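You operate a simulated robot arm through the tools that you are given. There is no shell and no other tool.

You run a simulated robot arm. Do the job below in one go: nothing can be reset, and whatever is moved stays where it is left.

Task
Unfold the husk in the press, add the cheese, fold it and lift it out.
Fine: cheese from the dough board, on the pressed dough; the folded husk, filling inside, ends on the cooling rack.

It is judged by the outcome, as a careful person would: the job done as asked, and still so three seconds after it is handed in. It fails if anything else is knocked over, pushed out of place, dropped, spilled or broken. Flat cloth is picked up by pressing the open fingertips on it (5 to 10 N) and closing them slowly along it; thin cloth reads only 2 to 8 mm in the jaws.

Robot
A 7-joint arm with a two-finger parallel gripper, fixed in place. Base frame: the origin is at the foot of the arm, x ahead of it, y to its left, z up; the work surface is at about z = 0.84. Units: m, degrees, N and s.
Its first joint turns from -166.0 to 166.0 degrees. Payload 4.4 kg.
The tool frame sits at the grasp point between the pads (the TCP): z along the fingers, y along the line on which they close. The tips reach 0.023 m beyond it. The gripper opens to 0.094 m. The fingers are 0.038 m wide and 0.01 m thick; the gripper's body (0.054 by 0.096 m) begins 0.039 m behind the TCP.
Orientation is that of the tool frame in the base frame, as [roll, pitch, yaw] about the fixed x, y, z axes, in that order (R = Rz(yaw) Ry(pitch) Rx(roll)). With the fingers straight down and closing along the base's y, the tool's x points along the base's -x, its y along +y and its z along -z.

Tools
- The arm moves only by the tool send_rows. Its argument "plan" is a list of rows, each a list of 2 entries, a list of its own where there are three numbers: the shift along the tool's x, y, z in cm, then the turn, a rotation vector about the tool's x, y, z in degrees. In form: [[[dx, dy, dz], [rx, ry, rz]], ...]. A call has 1 to 20 rows; each row shifts and turns the commanded pose from where the row before left it, along the tool's axes as they then stand. "jaw" is the gripper command, from -1 (shut) to 1 (fully open), values between in proportion, set as the call begins (left out, the last holds). Each row takes 0.2 s and may step no farther than 0.05 m and 8.6 degrees from the row before; otherwise, or with a gripper value out of range, the whole call is refused. A pose out of reach is approached as far as the arm can. The call stops where the force on the tool passes 70 N (or 10 N more than at its start, if that is more) or the arm is blocked; 0.2 s more then pass. The fingers move at their own pace (about 0.072 m/s each) and stop on an object; they squeeze with about 43 N. The grip force told is the motor's: it shows also when the fingers shut on nothing. Time passes only in rows, and 0.2 s behind the last, so rows that do not move let the fingers close. The reply holds the time, the measured pose of the TCP, the force on the tool along the base axes, the opening and the grip force, in the units named above and with some noise, with the torque about the TCP (base axes, N m) and any sound that the robot's microphone picked up.
- Cameras (640 x 400 px; columns grow to the right, rows downward): "scene" is fixed at [0.048, -0.6498, 1.4466]; the picture's right is [0.87, -0.49, 0.00], its down [-0.22, -0.39, -0.89] and it looks along [0.44, 0.78, -0.45] (base axes); focal length 356 px, centre (320, 200). "wrist" rides on the gripper at [0.086, 0.016, -0.074] in the tool frame; the picture's right is [-0.18, 0.98, 0.00], its down [-0.58, -0.11, -0.81] and it looks along [-0.79, -0.15, 0.59] (tool axes); focal length 243 px, centre (320, 200). There is no depth. A picture from a camera that has moved, and an enlarged one, comes with that camera's place and axes in the base frame and with its lens.
- camera(camera): a new picture of that camera. No time passes.
- zoom(camera, box): a new picture of the part [left, top, right, bottom] of that camera's present view, enlarged. No time passes.
- close_job(): hands the job in; it is judged then, once.

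Nothing tells you positions but the pictures and the camera data. Unless the task says otherwise, let go and move clear before handing in.

The tools are called after "Call:" as name(argument=value, ...) on one line, values as JSON. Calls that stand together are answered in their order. send_rows: Moves the arm, as the interface text tells. Its arguments: {"type":"object","properties":{"plan":{"type":"array","items":{"type":"array"}},"jaw":{"type":"number"}},"required":["plan"]} The other tools are called the same way: camera (camera) takes a picture; zoom (camera, box) takes an enlarged picture of a part of a camera's view; close_job () hands the job in.

At the start:

```text
time_s: 0.0
position: [0.5509, 0.4339, 1.0904]
ee_rot: [-180.0, 0.1, 179.9]
force: [-0.2, -1.1, -0.4]
wrist_torque: [0.0, 0.03, -0.01]
grip_width: 0.0937
grasp_force: 0.1
```

scene: 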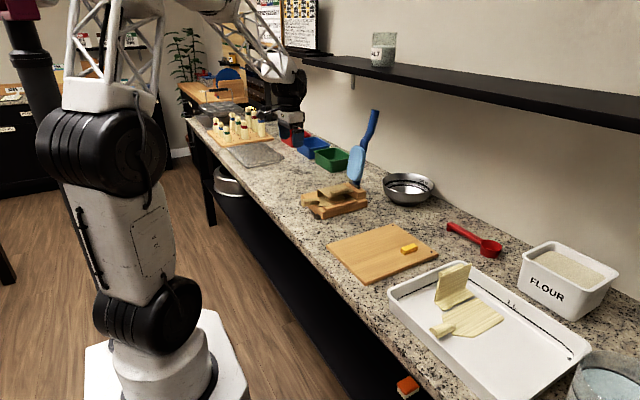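
wrist: 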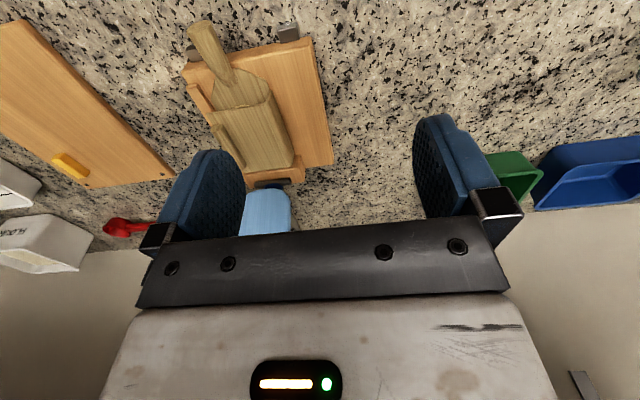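

I see a counter with a wooden press (husk inside), a dough board with a cheese piece, and a tray with husks; I don't see the cooling rack clearly yet. I will zoom in on the scene.

Call:
zoom(camera="scene", box=[280, 160, 400, 235])

Call:
zoom(camera="scene", box=[180, 70, 340, 170])

Call:
zoom(camera="wrist", box=[160, 0, 352, 210])

Call:
zoom(camera="scene", box=[320, 200, 640, 400])

```text
5.33 times, centred on (340, 198) of scene
camera zoom: at [0.048, -0.6498, 1.4466], right [0.87, -0.49, 0.0], down [-0.22, -0.39, -0.89], along [0.44, 0.78, -0.45], focal length 1897 px, centre (213, 213)
```

zoom: 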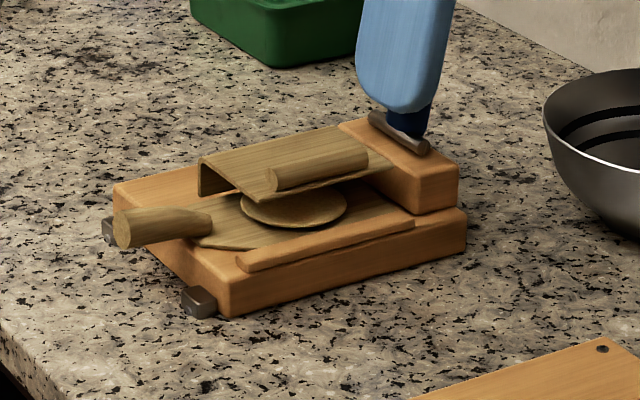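

```text
4.00 times, centred on (260, 120) of scene
camera zoom: at [0.048, -0.6498, 1.4466], right [0.87, -0.49, 0.0], down [-0.22, -0.39, -0.89], along [0.44, 0.78, -0.45], focal length 1423 px, centre (560, 520)
```

zoom: 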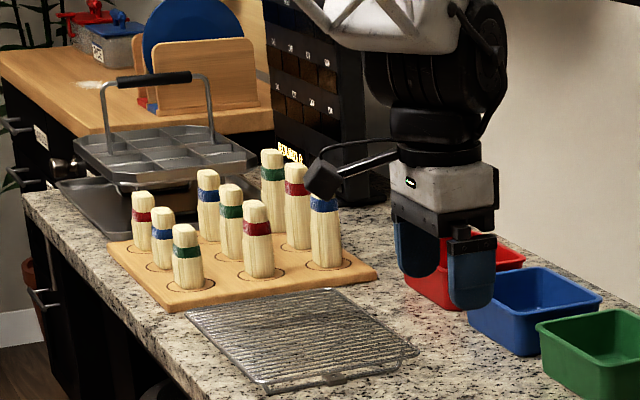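

```text
1.90 times, centred on (256, 105) of wrist
camera zoom: at [0.4635, 0.4505, 1.1638], right [0.18, 0.98, 0.0], down [0.58, -0.11, 0.81], along [0.79, -0.15, -0.59], focal length 462 px, centre (442, 381)
```

zoom: 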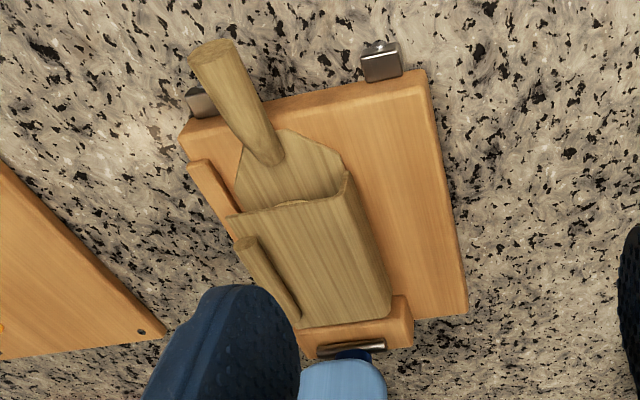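

```text
2.00 times, centred on (480, 300) of scene
camera zoom: at [0.048, -0.6498, 1.4466], right [0.87, -0.49, 0.0], down [-0.22, -0.39, -0.89], along [0.44, 0.78, -0.45], focal length 712 px, centre (0, 0)
```

zoom: 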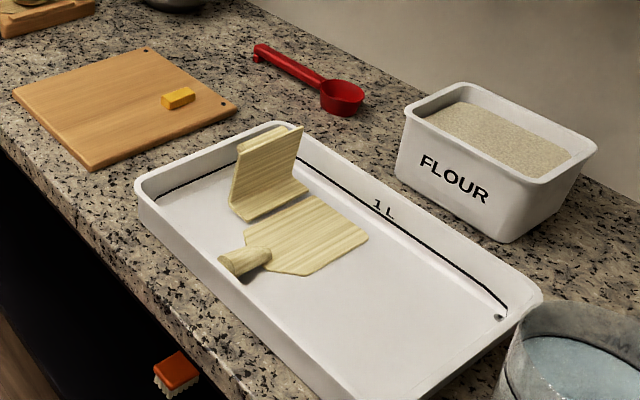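

The husk sits on the press. Its stem points towards -x at about y=0.31, its flap hinges on the +y side, and the flap's free edge with a roll is at about y=0.285, z=0.905. The cheese is near (0.68,-0.04) and the cooling rack covers about x 0.50–0.70, y 0.82–1.14. I'll move back a little for a closer wrist view of the husk.

Call:
send_rows(plan=[[[2, -2.7, 0.6], [0, 0, 0]], [[2, -2.7, 0.6], [0, 0, 0]], [[2, -2.7, 0.6], [0, 0, 0]], [[2, -2.7, 0.6], [0, 0, 0]], [[2, -2.7, 0.6], [0, 0, 0]], [[0, 0, 0], [0, 0, 0]]])

Call:
camera(camera="wrist")

Call:
camera(camera="scene")

```text
time_s: 1.4
position: [0.4495, 0.2999, 1.0609]
ee_rot: [-179.9, 0.0, -179.9]
force: [0.0, 0.0, -0.6]
wrist_torque: [0.01, 0.0, 0.01]
grip_width: 0.0939
grasp_force: 0.0
```

```text
taken
camera wrist: at [0.362, 0.3167, 1.1345], right [0.18, 0.98, 0.0], down [0.58, -0.11, 0.81], along [0.79, -0.15, -0.59], focal length 243 px, centre (320, 200)
```

wrist: 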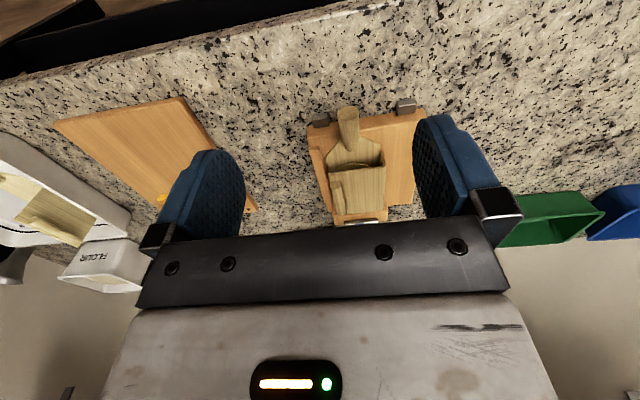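

```text
taken
```

scene: 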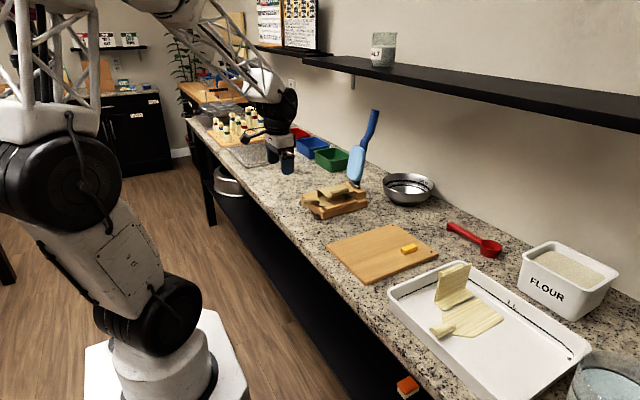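

I can see the husk end-on from its stem side. I'll zoom in on it.

Call:
zoom(camera="wrist", box=[295, 85, 440, 235])

Call:
zoom(camera="scene", box=[340, 90, 400, 210])

Call:
zoom(camera="scene", box=[400, 235, 420, 260])

Call:
zoom(camera="scene", box=[420, 250, 520, 350])

```text
2.67 times, centred on (368, 160) of wrist
camera zoom: at [0.362, 0.3167, 1.1345], right [0.18, 0.98, 0.0], down [0.58, -0.11, 0.81], along [0.79, -0.15, -0.59], focal length 647 px, centre (193, 307)
```

zoom: 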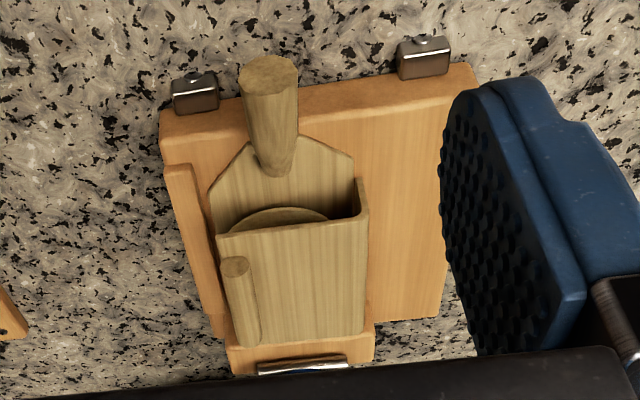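

```text
3.33 times, centred on (370, 150) of scene
camera zoom: at [0.048, -0.6498, 1.4466], right [0.87, -0.49, 0.0], down [-0.22, -0.39, -0.89], along [0.44, 0.78, -0.45], focal length 1186 px, centre (153, 367)
```

zoom: 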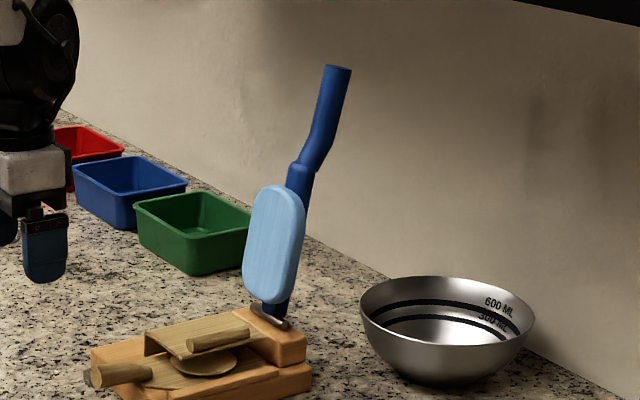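

```text
16.00 times, centred on (410, 248) of scene
camera zoom: at [0.048, -0.6498, 1.4466], right [0.87, -0.49, 0.0], down [-0.22, -0.39, -0.89], along [0.44, 0.78, -0.45], focal length 5692 px, centre (-1120, -560)
```

zoom: 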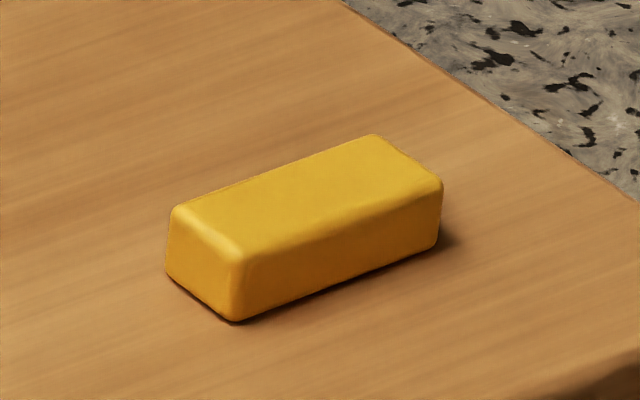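

```text
4.00 times, centred on (470, 300) of scene
camera zoom: at [0.048, -0.6498, 1.4466], right [0.87, -0.49, 0.0], down [-0.22, -0.39, -0.89], along [0.44, 0.78, -0.45], focal length 1423 px, centre (-280, -200)
```

zoom: 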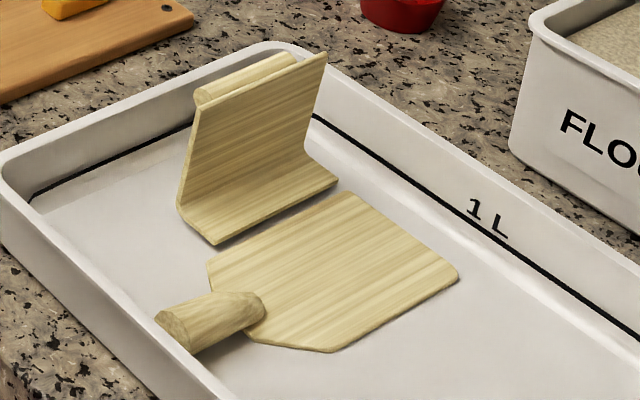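

The husk is a stiff paddle leaf. An L-shaped flap is hinged along its +y side and has a grip bar near its free edge, and the dough sits inside. I'll approach from -y with a tilted gripper to take the flap by its edge, one finger under it and one over the bar, then swing it up. First I move over and tilt, well clear of everything.

Call:
send_rows(plan=[[[-3.5, -2.5, -0.7], [0, 0, 0]], [[-3.5, -2.5, -0.7], [0, 0, 0]], [[-3.5, -2.5, -0.7], [0, 0, 0]], [[-3.5, -2.5, -0.7], [0, 0, 0]], [[-3.5, -2.5, -0.7], [0, 0, 0]], [[-3.5, -2.5, -0.7], [0, 0, 0]], [[0, 0, 0], [-7, 0, 0]], [[0, 0, 0], [-7, 0, 0]], [[0, 0, 0], [-7, 0, 0]], [[0, 0, 0], [-7, 0, 0]], [[0, 0, 0], [-7, 0, 0]], [[0, 0, 0], [-7, 0, 0]], [[0, 0, 0], [-7, 0, 0]], [[0, 0, 0], [-7, 0, 0]], [[0, 0, 0], [-7, 0, 0]], [[0, 0, 0], [-7, 0, 0]], [[0, 0, 0], [0, 0, 0]]], jaw=0.17)

Call:
camera(camera="wrist")

Call:
camera(camera="scene")

```text
time_s: 5.0
position: [0.6608, 0.1494, 1.1027]
ee_rot: [109.9, 0.0, -180.0]
force: [0.4, -0.3, 0.5]
wrist_torque: [-0.01, -0.04, 0.0]
grip_width: 0.0549
grasp_force: 0.0
```

```text
taken
camera wrist: at [0.5735, 0.0842, 1.1419], right [0.18, 0.34, 0.92], down [0.58, -0.8, 0.17], along [0.79, 0.51, -0.34], focal length 243 px, centre (320, 200)
```

wrist: 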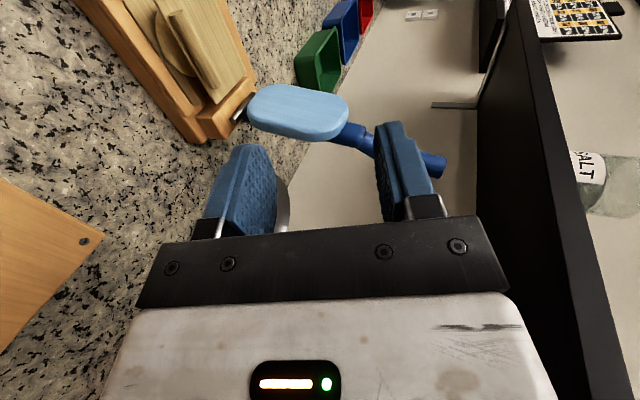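

```text
taken
```

scene: 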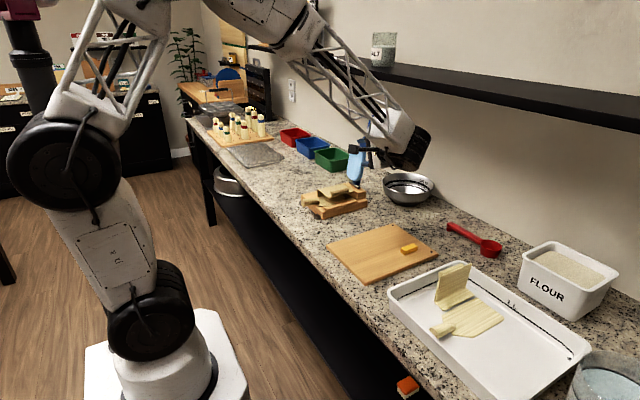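

The tilt works and the press is in view of the wrist camera. I'll zoom in to refine the heights of the rail, the dough and the flap edge.

Call:
zoom(camera="wrist", box=[80, 0, 270, 150])

Call:
zoom(camera="scene", box=[295, 165, 385, 225])

```text
2.67 times, centred on (175, 75) of wrist
camera zoom: at [0.5735, 0.0842, 1.1419], right [0.18, 0.34, 0.92], down [0.58, -0.8, 0.17], along [0.79, 0.51, -0.34], focal length 647 px, centre (707, 533)
```

zoom: 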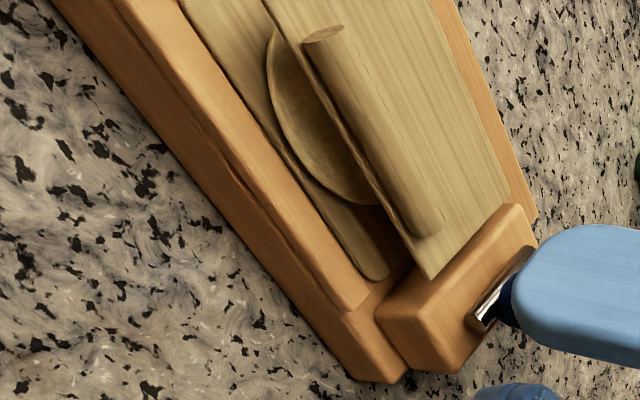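

```text
6.67 times, centred on (340, 195) of scene
camera zoom: at [0.048, -0.6498, 1.4466], right [0.87, -0.49, 0.0], down [-0.22, -0.39, -0.89], along [0.44, 0.78, -0.45], focal length 2372 px, centre (187, 233)
```

zoom: 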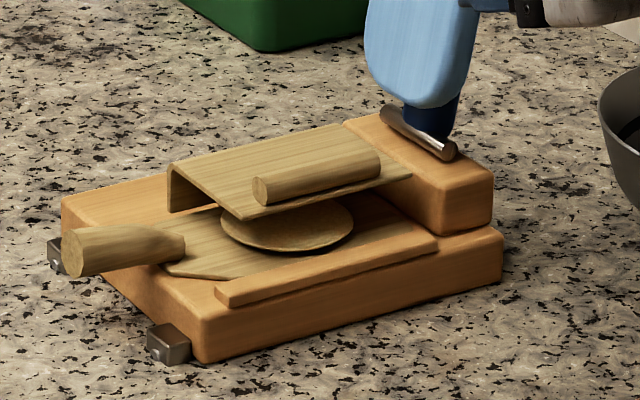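

The flap's free edge is at about y=0.281, z=0.908 and the rail top at about z=0.873, with a clear gap between them. I'll move to the standby point just outside the edge.

Call:
send_rows(plan=[[[0, -2, 1.89], [0, 0, 0]], [[0, -2, 1.89], [0, 0, 0]], [[0, -2, 1.89], [0, 0, 0]], [[0, -2, 1.89], [0, 0, 0]], [[0, -2, 1.89], [0, 0, 0]], [[0, -2, 1.89], [0, 0, 0]], [[0, 0, 0], [0, 0, 0]]])

Call:
camera(camera="wrist")

Call:
zoom(camera="scene", box=[290, 145, 440, 245])

```text
time_s: 6.6
position: [0.6607, 0.2154, 0.9497]
ee_rot: [110.0, 0.0, 180.0]
force: [-0.7, -0.2, 1.3]
wrist_torque: [0.01, -0.01, -0.02]
grip_width: 0.0548
grasp_force: 0.1
```

```text
taken
camera wrist: at [0.5723, 0.1507, 0.9898], right [0.18, 0.34, 0.92], down [0.58, -0.79, 0.17], along [0.79, 0.51, -0.34], focal length 243 px, centre (320, 200)
```

wrist: 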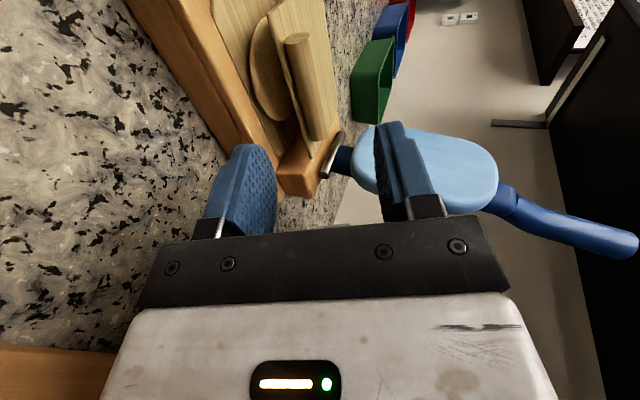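

```text
4.00 times, centred on (365, 195) of scene
camera zoom: at [0.048, -0.6498, 1.4466], right [0.87, -0.49, 0.0], down [-0.22, -0.39, -0.89], along [0.44, 0.78, -0.45], focal length 1423 px, centre (140, 220)
```

zoom: 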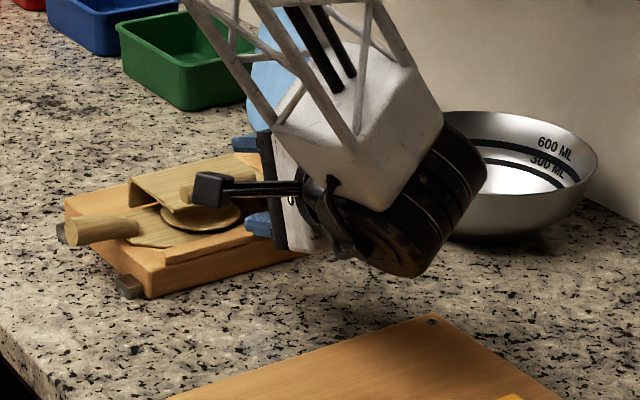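

The gripper is in front of the flap edge. I'll zoom in to check alignment before inserting.

Call:
zoom(camera="wrist", box=[190, 0, 430, 220])

Call:
zoom(camera="scene", box=[300, 175, 380, 225])

```text
1.82 times, centred on (310, 110) of wrist
camera zoom: at [0.5723, 0.1507, 0.9898], right [0.18, 0.34, 0.92], down [0.58, -0.79, 0.17], along [0.79, 0.51, -0.34], focal length 441 px, centre (338, 364)
```

zoom: 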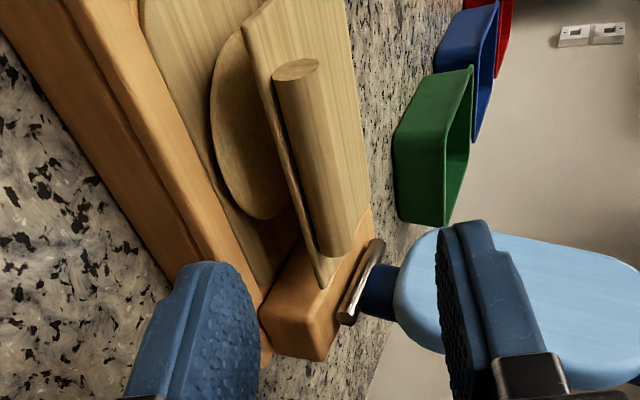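

```text
8.00 times, centred on (340, 200) of scene
camera zoom: at [0.048, -0.6498, 1.4466], right [0.87, -0.49, 0.0], down [-0.22, -0.39, -0.89], along [0.44, 0.78, -0.45], focal length 2846 px, centre (160, 200)
```

zoom: 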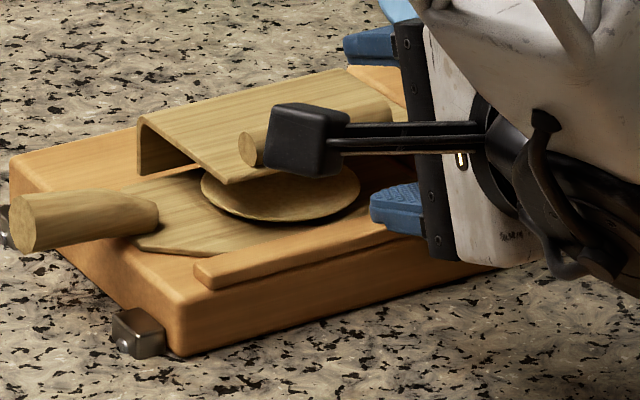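

The free edge runs along x at y≈0.28, z≈0.908, as planned. I'll slide in with the lower finger under the flap and the upper one over the bar.

Call:
send_rows(plan=[[[0, 0.2, 1.3], [0, 0, 0]], [[0, 0, 1.3], [0, 0, 0]], [[0, 0, 1.3], [0, 0, 0]], [[0, 0, 1.3], [0, 0, 0]], [[0, 0, 1.3], [0, 0, 0]], [[0, 0, 1.3], [0, 0, 0]], [[0, 0, 0], [0, 0, 0]]])

Call:
camera(camera="wrist")

Call:
zoom(camera="scene", box=[290, 160, 400, 235])

```text
time_s: 8.2
position: [0.6628, 0.291, 0.9276]
ee_rot: [110.0, 0.0, 180.0]
force: [0.7, 0.4, -0.2]
wrist_torque: [0.0, 0.01, 0.0]
grip_width: 0.0549
grasp_force: 0.1
```

```text
taken
camera wrist: at [0.5745, 0.225, 0.9666], right [0.18, 0.34, 0.92], down [0.58, -0.79, 0.17], along [0.79, 0.51, -0.34], focal length 243 px, centre (320, 200)
```

wrist: 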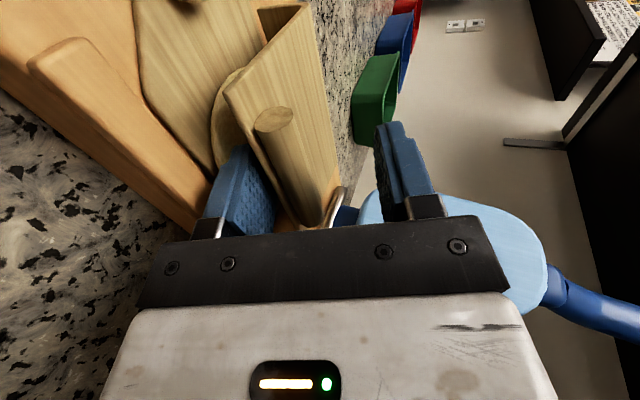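

```text
5.33 times, centred on (345, 198) of scene
camera zoom: at [0.048, -0.6498, 1.4466], right [0.87, -0.49, 0.0], down [-0.22, -0.39, -0.89], along [0.44, 0.78, -0.45], focal length 1897 px, centre (187, 213)
```

zoom: 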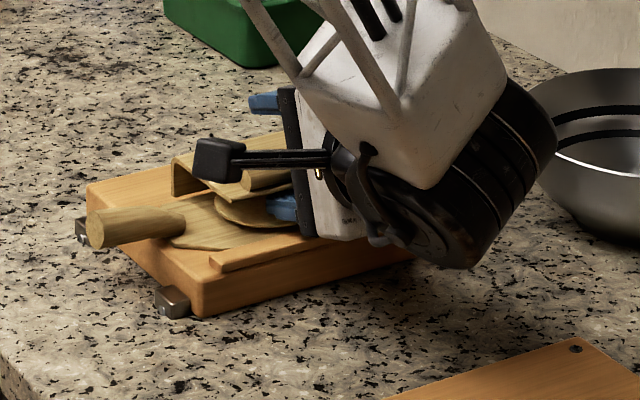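

The lower finger is beneath the flap and the upper one is above the bar, with no contact yet. I'll close partway first.

Call:
send_rows(plan=[[[0, 0, 0], [0, 0, 0]], [[0, 0, 0], [0, 0, 0]], [[0, 0, 0], [0, 0, 0]]], jaw=-0.4)

Call:
zoom(camera="wrist", box=[180, 0, 440, 220])

Call:
zoom(camera="scene", box=[290, 160, 400, 235])

```text
time_s: 9.0
position: [0.6622, 0.2896, 0.9275]
ee_rot: [110.0, 0.0, 180.0]
force: [-0.2, -0.4, 0.5]
wrist_torque: [0.02, 0.0, 0.05]
grip_width: 0.0282
grasp_force: 0.0
```

```text
1.82 times, centred on (310, 110) of wrist
camera zoom: at [0.5745, 0.2248, 0.9666], right [0.18, 0.34, 0.92], down [0.58, -0.79, 0.17], along [0.79, 0.51, -0.34], focal length 441 px, centre (338, 364)
```

zoom: 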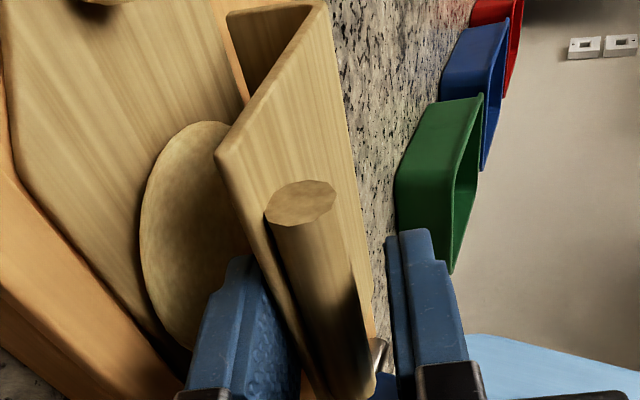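

```text
5.33 times, centred on (345, 198) of scene
camera zoom: at [0.048, -0.6498, 1.4466], right [0.87, -0.49, 0.0], down [-0.22, -0.39, -0.89], along [0.44, 0.78, -0.45], focal length 1897 px, centre (187, 213)
```

zoom: 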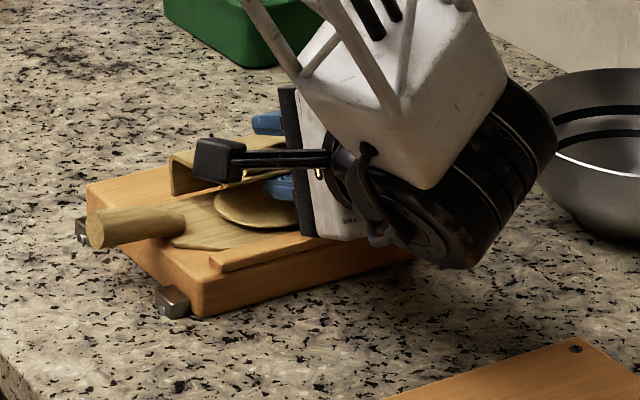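

The flap edge and bar are between the pads. I'll close the rest of the way.

Call:
send_rows(plan=[[[0, 0, 0], [0, 0, 0]], [[0, 0, 0], [0, 0, 0]], [[0, 0, 0], [0, 0, 0]]], jaw=-1)

Call:
zoom(camera="wrist", box=[180, 0, 440, 220])

Call:
zoom(camera="scene", box=[290, 160, 400, 235])

```text
time_s: 9.8
position: [0.6627, 0.2885, 0.9275]
ee_rot: [110.2, 0.0, 180.0]
force: [-0.4, 0.8, 3.0]
wrist_torque: [0.22, 0.03, 0.0]
grip_width: 0.0182
grasp_force: 43.1
```

```text
1.82 times, centred on (310, 110) of wrist
camera zoom: at [0.5745, 0.2249, 0.9668], right [0.18, 0.34, 0.92], down [0.58, -0.79, 0.17], along [0.79, 0.51, -0.34], focal length 441 px, centre (338, 364)
```

zoom: 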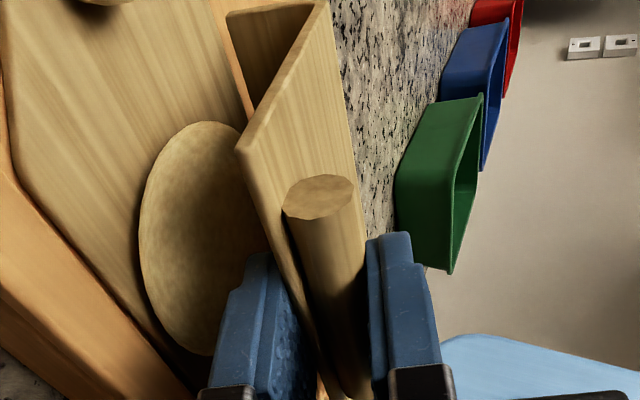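

```text
5.33 times, centred on (345, 198) of scene
camera zoom: at [0.048, -0.6498, 1.4466], right [0.87, -0.49, 0.0], down [-0.22, -0.39, -0.89], along [0.44, 0.78, -0.45], focal length 1897 px, centre (187, 213)
```

zoom: 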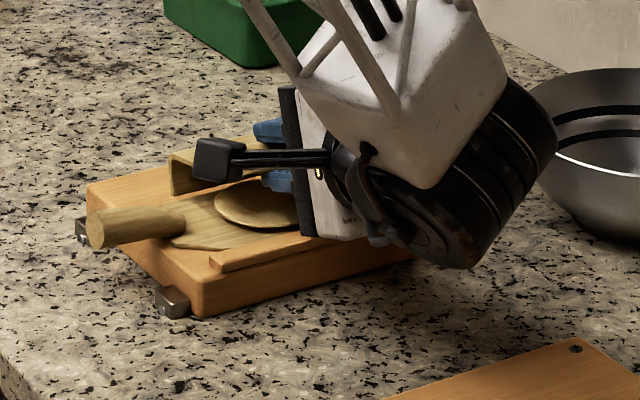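

I have a firm grip on the flap and bar at 18 mm. Next I swing it about the hinge line, at about y=0.362, z=0.867, in small steps while watching the force.

Call:
send_rows(plan=[[[0, 0.77, 0.31], [5, 0, 0]], [[0, 0.77, 0.31], [5, 0, 0]], [[0, 0.77, 0.31], [5, 0, 0]], [[0, 0.77, 0.31], [5, 0, 0]], [[0, 0, 0], [0, 0, 0]]])

Call:
zoom(camera="scene", box=[290, 150, 410, 235])

Call:
camera(camera="wrist")

```text
time_s: 11.0
position: [0.6616, 0.3149, 0.9486]
ee_rot: [130.0, 0.1, -180.0]
force: [-1.5, -1.8, 5.2]
wrist_torque: [0.22, 0.06, 0.08]
grip_width: 0.0186
grasp_force: 42.9
```

```text
4.71 times, centred on (350, 192) of scene
camera zoom: at [0.048, -0.6498, 1.4466], right [0.87, -0.49, 0.0], down [-0.22, -0.39, -0.89], along [0.44, 0.78, -0.45], focal length 1674 px, centre (179, 235)
```

zoom: 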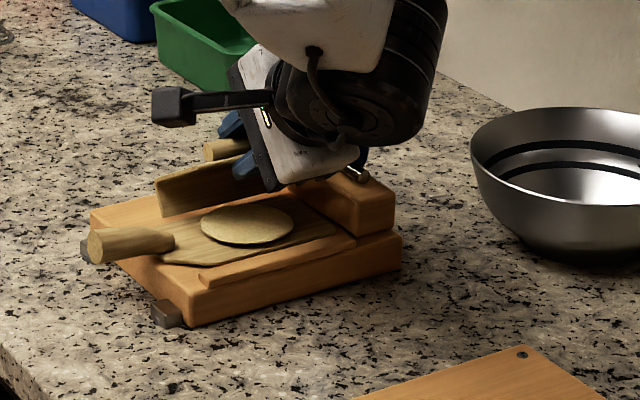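

```text
taken
camera wrist: at [0.5737, 0.2668, 1.0076], right [0.18, 0.63, 0.75], down [0.58, -0.69, 0.44], along [0.79, 0.36, -0.49], focal length 243 px, centre (320, 200)
```

wrist: 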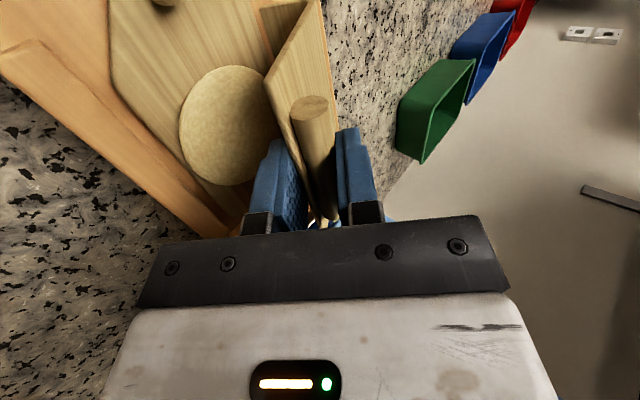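

The flap is swinging up cleanly and the dough stays on the leaf. I'll continue the arc.

Call:
send_rows(plan=[[[0, 0.77, 0.31], [5, 0, 0]], [[0, 0.77, 0.31], [5, 0, 0]], [[0, 0.77, 0.31], [5, 0, 0]], [[0, 0.77, 0.31], [5, 0, 0]], [[0, 0, 0], [0, 0, 0]]])

Call:
zoom(camera="scene", box=[290, 130, 410, 235])

Call:
camera(camera="wrist")

```text
time_s: 12.2
position: [0.6619, 0.3464, 0.9581]
ee_rot: [150.1, 0.0, -180.0]
force: [0.4, 1.1, 1.4]
wrist_torque: [0.13, -0.08, 0.03]
grip_width: 0.0185
grasp_force: 42.6
```

```text
3.81 times, centred on (350, 182) of scene
camera zoom: at [0.048, -0.6498, 1.4466], right [0.87, -0.49, 0.0], down [-0.22, -0.39, -0.89], along [0.44, 0.78, -0.45], focal length 1355 px, centre (206, 267)
```

zoom: 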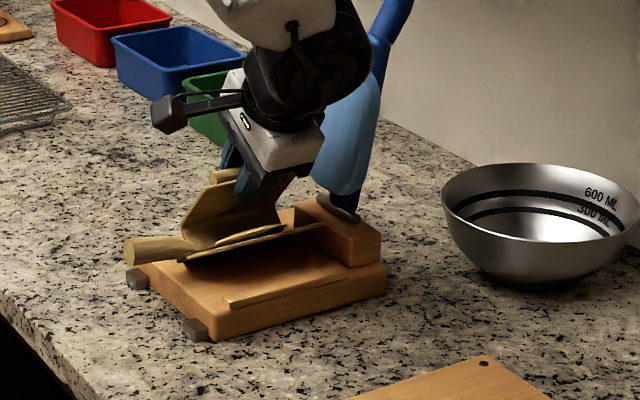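

```text
taken
camera wrist: at [0.5738, 0.3219, 1.0303], right [0.18, 0.85, 0.49], down [0.58, -0.5, 0.64], along [0.79, 0.17, -0.59], focal length 243 px, centre (320, 200)
```

wrist: 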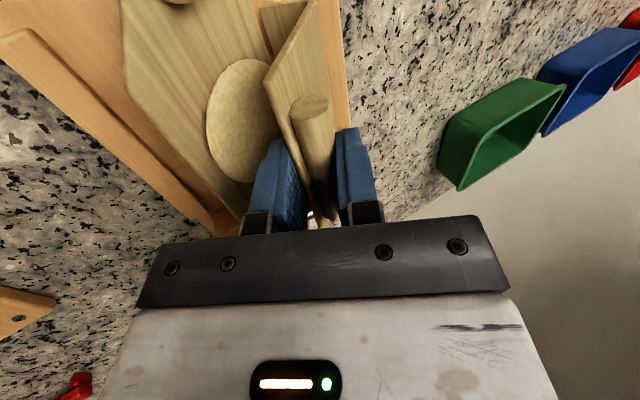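

The leaf's -y edge has lifted along with the flap, so the hinge is either stiff or damped. I'll hold still to see whether the leaf settles back.

Call:
send_rows(plan=[[[0, 0, 0], [0, 0, 0]], [[0, 0, 0], [0, 0, 0]], [[0, 0, 0], [0, 0, 0]], [[0, 0, 0], [0, 0, 0]], [[0, 0, 0], [0, 0, 0]]])

Call:
zoom(camera="scene", box=[300, 160, 380, 225])

Call:
zoom(camera="wrist", box=[100, 0, 400, 220])

```text
time_s: 13.4
position: [0.6612, 0.345, 0.959]
ee_rot: [150.0, 0.0, -180.0]
force: [-1.1, 1.3, 2.1]
wrist_torque: [0.18, -0.01, 0.04]
grip_width: 0.0186
grasp_force: 43.5
```

```text
6.15 times, centred on (340, 192) of scene
camera zoom: at [0.048, -0.6498, 1.4466], right [0.87, -0.49, 0.0], down [-0.22, -0.39, -0.89], along [0.44, 0.78, -0.45], focal length 2189 px, centre (197, 246)
```

zoom: 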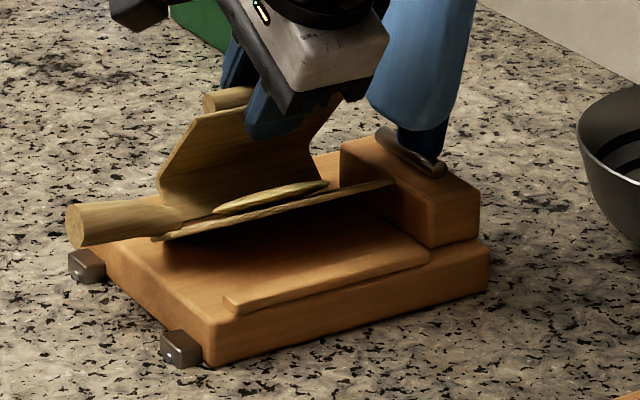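

```text
1.82 times, centred on (250, 110) of wrist
camera zoom: at [0.5739, 0.3218, 1.0306], right [0.18, 0.85, 0.49], down [0.58, -0.5, 0.64], along [0.79, 0.17, -0.59], focal length 441 px, centre (447, 364)
```

zoom: 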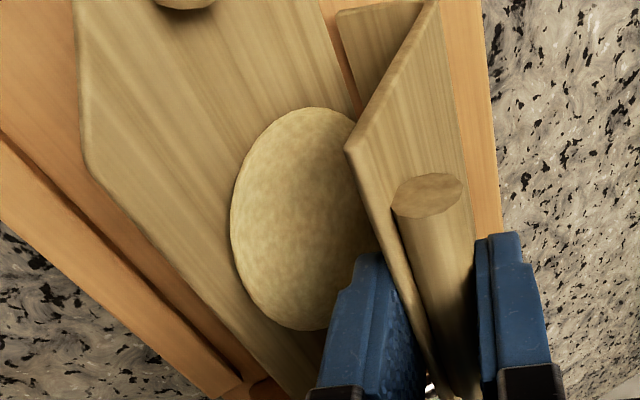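

The leaf stays tilted about 20° with the flap only about 30° open relative to it, so the hinge holds by friction. I'll lower the flap back along the same arc until the leaf lies flat.

Call:
send_rows(plan=[[[0, -0.395, -0.13], [-2.5, 0, 0]], [[0, -0.395, -0.13], [-2.5, 0, 0]], [[0, -0.395, -0.13], [-2.5, 0, 0]], [[0, -0.395, -0.13], [-2.5, 0, 0]], [[0, -0.395, -0.13], [-2.5, 0, 0]], [[0, -0.395, -0.13], [-2.5, 0, 0]], [[0, -0.395, -0.13], [-2.5, 0, 0]], [[0, -0.395, -0.13], [-2.5, 0, 0]], [[0, 0, 0], [0, 0, 0]]])

Call:
zoom(camera="scene", box=[300, 160, 380, 225])

Call:
zoom(camera="wrist", box=[100, 0, 400, 220])

```text
time_s: 15.4
position: [0.661, 0.3136, 0.9476]
ee_rot: [130.0, 0.0, -180.0]
force: [1.0, 0.5, 5.7]
wrist_torque: [0.3, -0.1, -0.05]
grip_width: 0.0183
grasp_force: 42.9
```

```text
6.15 times, centred on (340, 192) of scene
camera zoom: at [0.048, -0.6498, 1.4466], right [0.87, -0.49, 0.0], down [-0.22, -0.39, -0.89], along [0.44, 0.78, -0.45], focal length 2189 px, centre (197, 246)
```

zoom: 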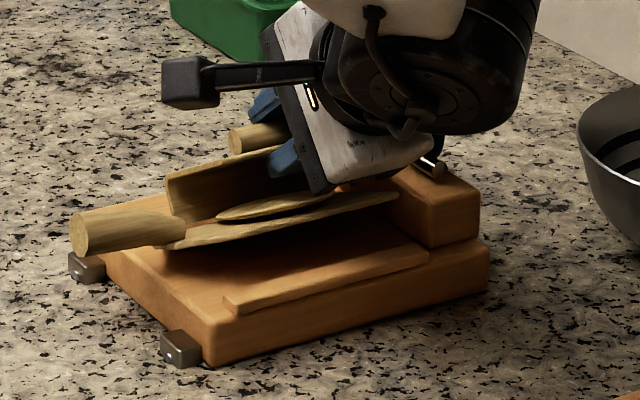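

```text
1.82 times, centred on (250, 110) of wrist
camera zoom: at [0.5733, 0.2661, 1.0053], right [0.18, 0.63, 0.75], down [0.58, -0.69, 0.43], along [0.79, 0.36, -0.49], focal length 441 px, centre (447, 364)
```

zoom: 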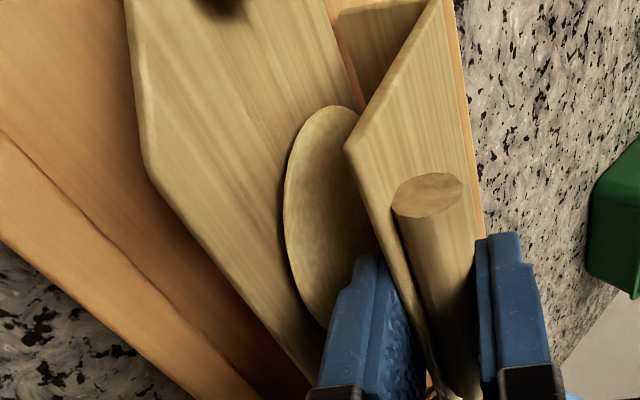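

Lowering the flap reduced the hinge angle, but the leaf is still raised on its -y side. I'll look closer for whatever is propping it.

Call:
zoom(camera="scene", box=[305, 170, 365, 215])

Call:
camera(camera="wrist")

Call:
zoom(camera="wrist", box=[100, 0, 360, 120])

Call:
zoom(camera="wrist", box=[190, 140, 350, 240])

```text
8.89 times, centred on (335, 192) of scene
camera zoom: at [0.048, -0.6498, 1.4466], right [0.87, -0.49, 0.0], down [-0.22, -0.39, -0.89], along [0.44, 0.78, -0.45], focal length 3162 px, centre (187, 267)
```

zoom: 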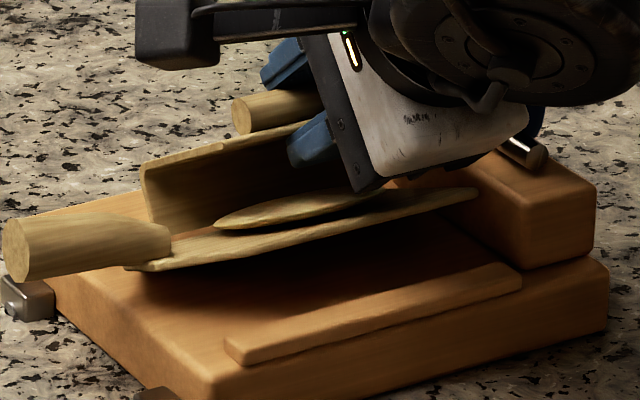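

```text
taken
camera wrist: at [0.5733, 0.2661, 1.0053], right [0.18, 0.63, 0.75], down [0.58, -0.69, 0.43], along [0.79, 0.36, -0.49], focal length 243 px, centre (320, 200)
```

wrist: 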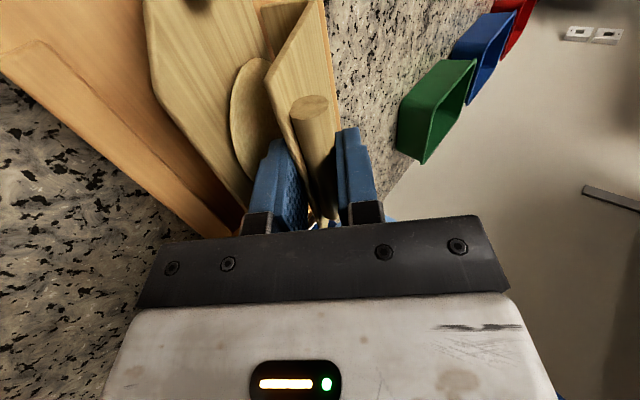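

```text
2.46 times, centred on (230, 60) of wrist
camera zoom: at [0.5733, 0.2661, 1.0053], right [0.18, 0.63, 0.75], down [0.58, -0.69, 0.43], along [0.79, 0.36, -0.49], focal length 597 px, centre (542, 545)
```

zoom: 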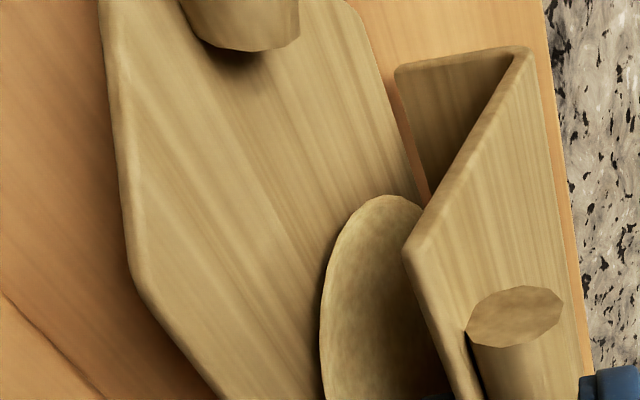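

```text
4.00 times, centred on (270, 190) of wrist
camera zoom: at [0.5733, 0.2661, 1.0053], right [0.18, 0.63, 0.75], down [0.58, -0.69, 0.43], along [0.79, 0.36, -0.49], focal length 970 px, centre (520, 240)
```

zoom: 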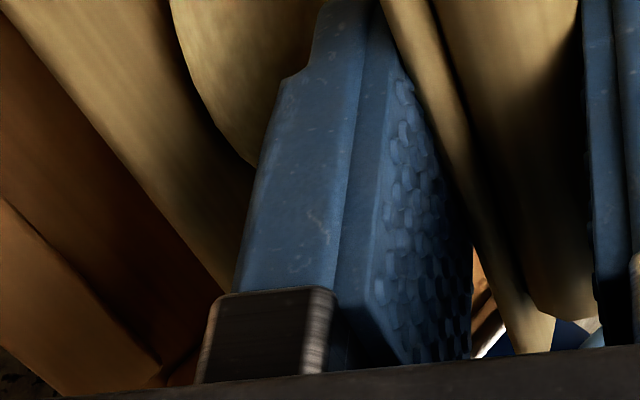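

The forces suggest the tool is pressing the hinge down by about 5 N. The hinge sits slightly outboard of the leaf edge, so that pressure levers the leaf up. I'll relieve it by raising the tool a few millimetres.

Call:
send_rows(plan=[[[0, 0.077, -0.064], [0, 0, 0]], [[0, 0.077, -0.064], [0, 0, 0]], [[0, 0.077, -0.064], [0, 0, 0]], [[0, 0.077, -0.064], [0, 0, 0]], [[0, 0, 0], [0, 0, 0]], [[0, 0, 0], [0, 0, 0]]])

Call:
zoom(camera="scene", box=[305, 170, 365, 215])

Call:
zoom(camera="wrist", box=[100, 0, 400, 220])

```text
time_s: 16.8
position: [0.6614, 0.3134, 0.9516]
ee_rot: [129.9, 0.0, 180.0]
force: [0.0, 0.1, -0.1]
wrist_torque: [-0.01, -0.05, -0.02]
grip_width: 0.0186
grasp_force: 42.9
```

```text
8.89 times, centred on (335, 192) of scene
camera zoom: at [0.048, -0.6498, 1.4466], right [0.87, -0.49, 0.0], down [-0.22, -0.39, -0.89], along [0.44, 0.78, -0.45], focal length 3162 px, centre (187, 267)
```

zoom: 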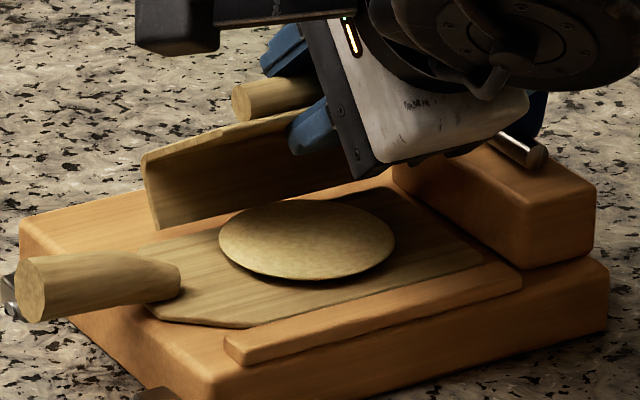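

```text
1.82 times, centred on (250, 110) of wrist
camera zoom: at [0.5738, 0.267, 1.0104], right [0.18, 0.63, 0.75], down [0.58, -0.69, 0.43], along [0.79, 0.36, -0.49], focal length 441 px, centre (447, 364)
```

zoom: 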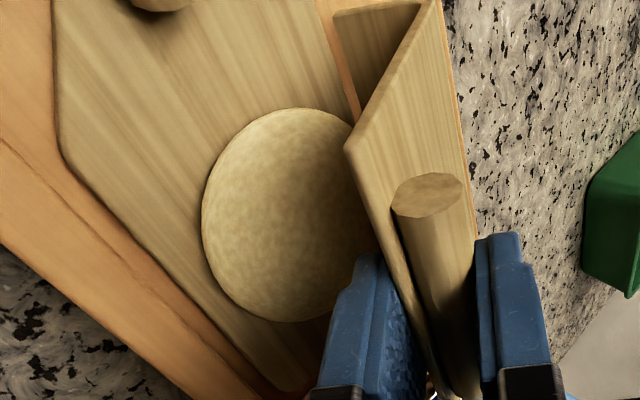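

That was it: the leaf dropped flat and the force is zero. The true hinge line is nearer y=0.3735, z=0.867. I'll continue the swing with the corrected pivot.

Call:
send_rows(plan=[[[0, 0.436, 0.124], [2.5, 0, 0]], [[0, 0.436, 0.124], [2.5, 0, 0]], [[0, 0.436, 0.124], [2.5, 0, 0]], [[0, 0.436, 0.124], [2.5, 0, 0]], [[0, 0.436, 0.124], [2.5, 0, 0]], [[0, 0.436, 0.124], [2.5, 0, 0]], [[0, 0, 0], [0, 0, 0]]])

Call:
zoom(camera="scene", box=[305, 170, 365, 215])

Call:
zoom(camera="wrist", box=[100, 0, 400, 220])

```text
time_s: 18.4
position: [0.6606, 0.3384, 0.9634]
ee_rot: [144.9, 0.1, -180.0]
force: [0.4, 0.2, 0.0]
wrist_torque: [-0.04, -0.01, -0.02]
grip_width: 0.0183
grasp_force: 43.0
```

```text
8.89 times, centred on (335, 192) of scene
camera zoom: at [0.048, -0.6498, 1.4466], right [0.87, -0.49, 0.0], down [-0.22, -0.39, -0.89], along [0.44, 0.78, -0.45], focal length 3162 px, centre (187, 267)
```

zoom: 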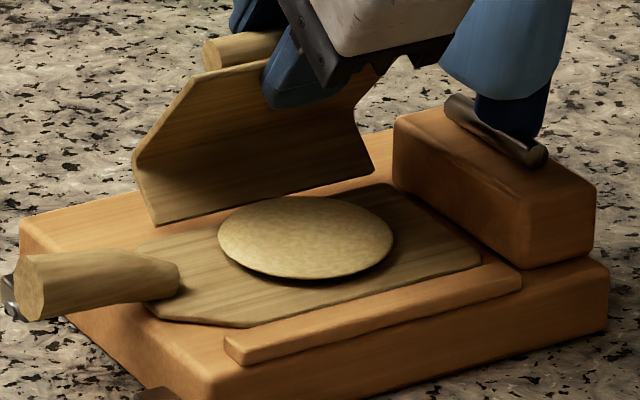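

```text
1.82 times, centred on (250, 110) of wrist
camera zoom: at [0.5737, 0.3081, 1.033], right [0.18, 0.81, 0.56], down [0.58, -0.55, 0.6], along [0.79, 0.22, -0.57], focal length 441 px, centre (447, 364)
```

zoom: 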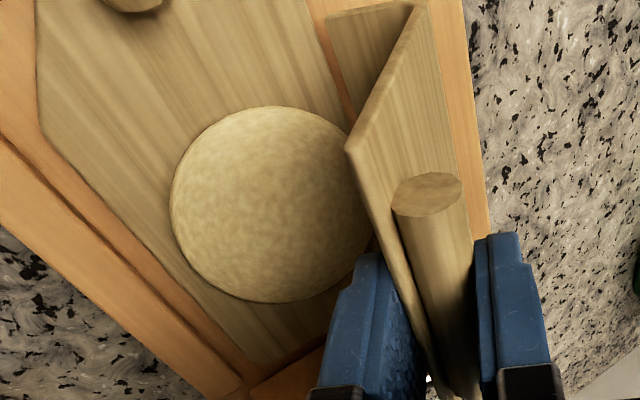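

The leaf stays flat and the force is zero. I'll continue the swing.

Call:
send_rows(plan=[[[0, 0.436, 0.124], [2.5, 0, 0]], [[0, 0.436, 0.124], [2.5, 0, 0]], [[0, 0.436, 0.124], [2.5, 0, 0]], [[0, 0.436, 0.124], [2.5, 0, 0]], [[0, 0.436, 0.124], [2.5, 0, 0]], [[0, 0.436, 0.124], [2.5, 0, 0]], [[0, 0.436, 0.124], [2.5, 0, 0]], [[0, 0.436, 0.124], [2.5, 0, 0]], [[0, 0, 0], [0, 0, 0]]])

Call:
zoom(camera="scene", box=[300, 130, 396, 215])

Call:
zoom(camera="wrist", box=[100, 0, 400, 220])

```text
time_s: 20.4
position: [0.6607, 0.374, 0.9711]
ee_rot: [164.9, 0.0, -180.0]
force: [0.6, 0.1, -0.1]
wrist_torque: [0.03, -0.04, 0.01]
grip_width: 0.018
grasp_force: 43.0
```

```text
4.71 times, centred on (348, 172) of scene
camera zoom: at [0.048, -0.6498, 1.4466], right [0.87, -0.49, 0.0], down [-0.22, -0.39, -0.89], along [0.44, 0.78, -0.45], focal length 1674 px, centre (188, 329)
```

zoom: 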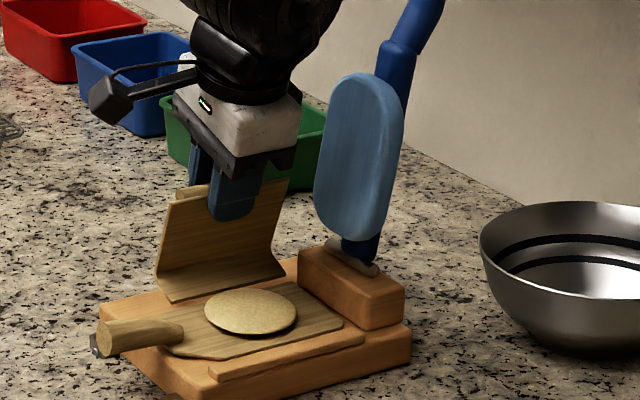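

```text
1.82 times, centred on (250, 110) of wrist
camera zoom: at [0.5741, 0.3692, 1.0455], right [0.18, 0.95, 0.25], down [0.58, -0.31, 0.75], along [0.79, 0.01, -0.61], focal length 441 px, centre (447, 364)
```

zoom: 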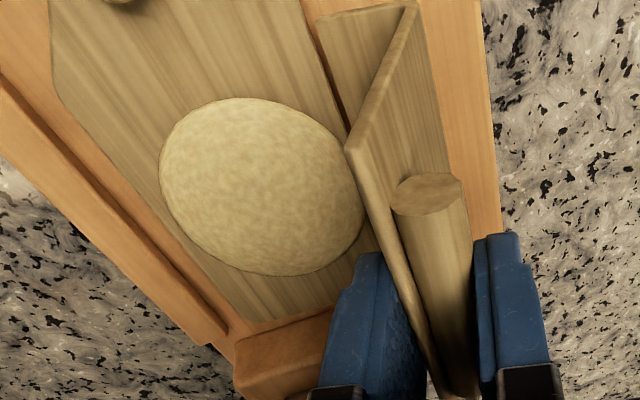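

The flap is about 66° open, the leaf is flat, and the gripper is well clear of the lever. I'll go on towards 90°.

Call:
send_rows(plan=[[[0, 0.436, 0.124], [2.5, 0, 0]], [[0, 0.436, 0.124], [2.5, 0, 0]], [[0, 0.436, 0.124], [2.5, 0, 0]], [[0, 0.436, 0.124], [2.5, 0, 0]], [[0, 0.436, 0.124], [2.5, 0, 0]], [[0, 0.436, 0.124], [2.5, 0, 0]], [[0, 0.436, 0.124], [2.5, 0, 0]], [[0, 0.436, 0.124], [2.5, 0, 0]], [[0, 0, 0], [0, 0, 0]]])

Call:
zoom(camera="scene", box=[300, 130, 396, 215])

Call:
zoom(camera="wrist", box=[100, 0, 400, 220])

```text
time_s: 22.4
position: [0.6617, 0.4097, 0.965]
ee_rot: [-175.0, 0.0, 180.0]
force: [0.5, -0.4, -0.4]
wrist_torque: [0.11, 0.01, -0.03]
grip_width: 0.0179
grasp_force: 43.2
```

```text
4.71 times, centred on (348, 172) of scene
camera zoom: at [0.048, -0.6498, 1.4466], right [0.87, -0.49, 0.0], down [-0.22, -0.39, -0.89], along [0.44, 0.78, -0.45], focal length 1674 px, centre (188, 329)
```

zoom: 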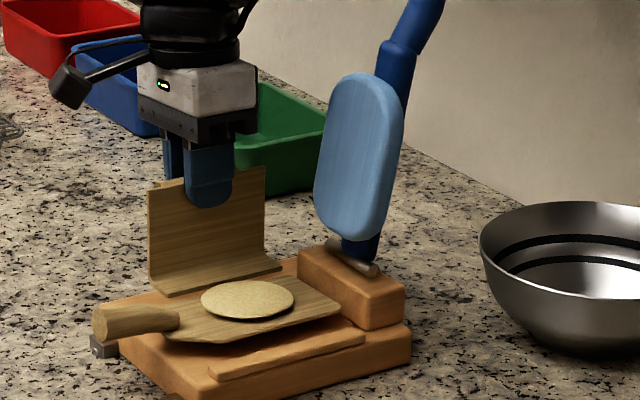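

```text
1.82 times, centred on (250, 110) of wrist
camera zoom: at [0.5736, 0.4316, 1.0373], right [0.18, 0.98, -0.09], down [0.58, -0.04, 0.81], along [0.79, -0.2, -0.58], focal length 441 px, centre (447, 364)
```

zoom: 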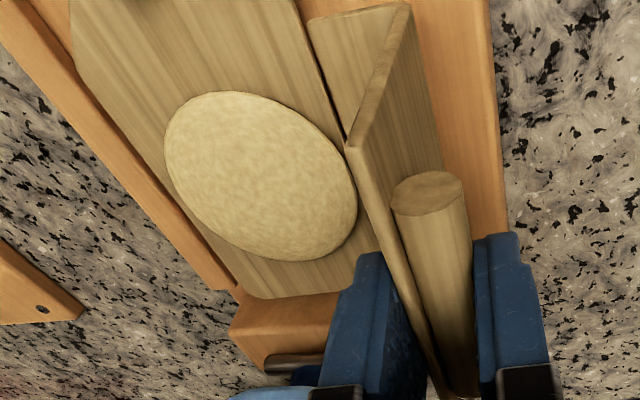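

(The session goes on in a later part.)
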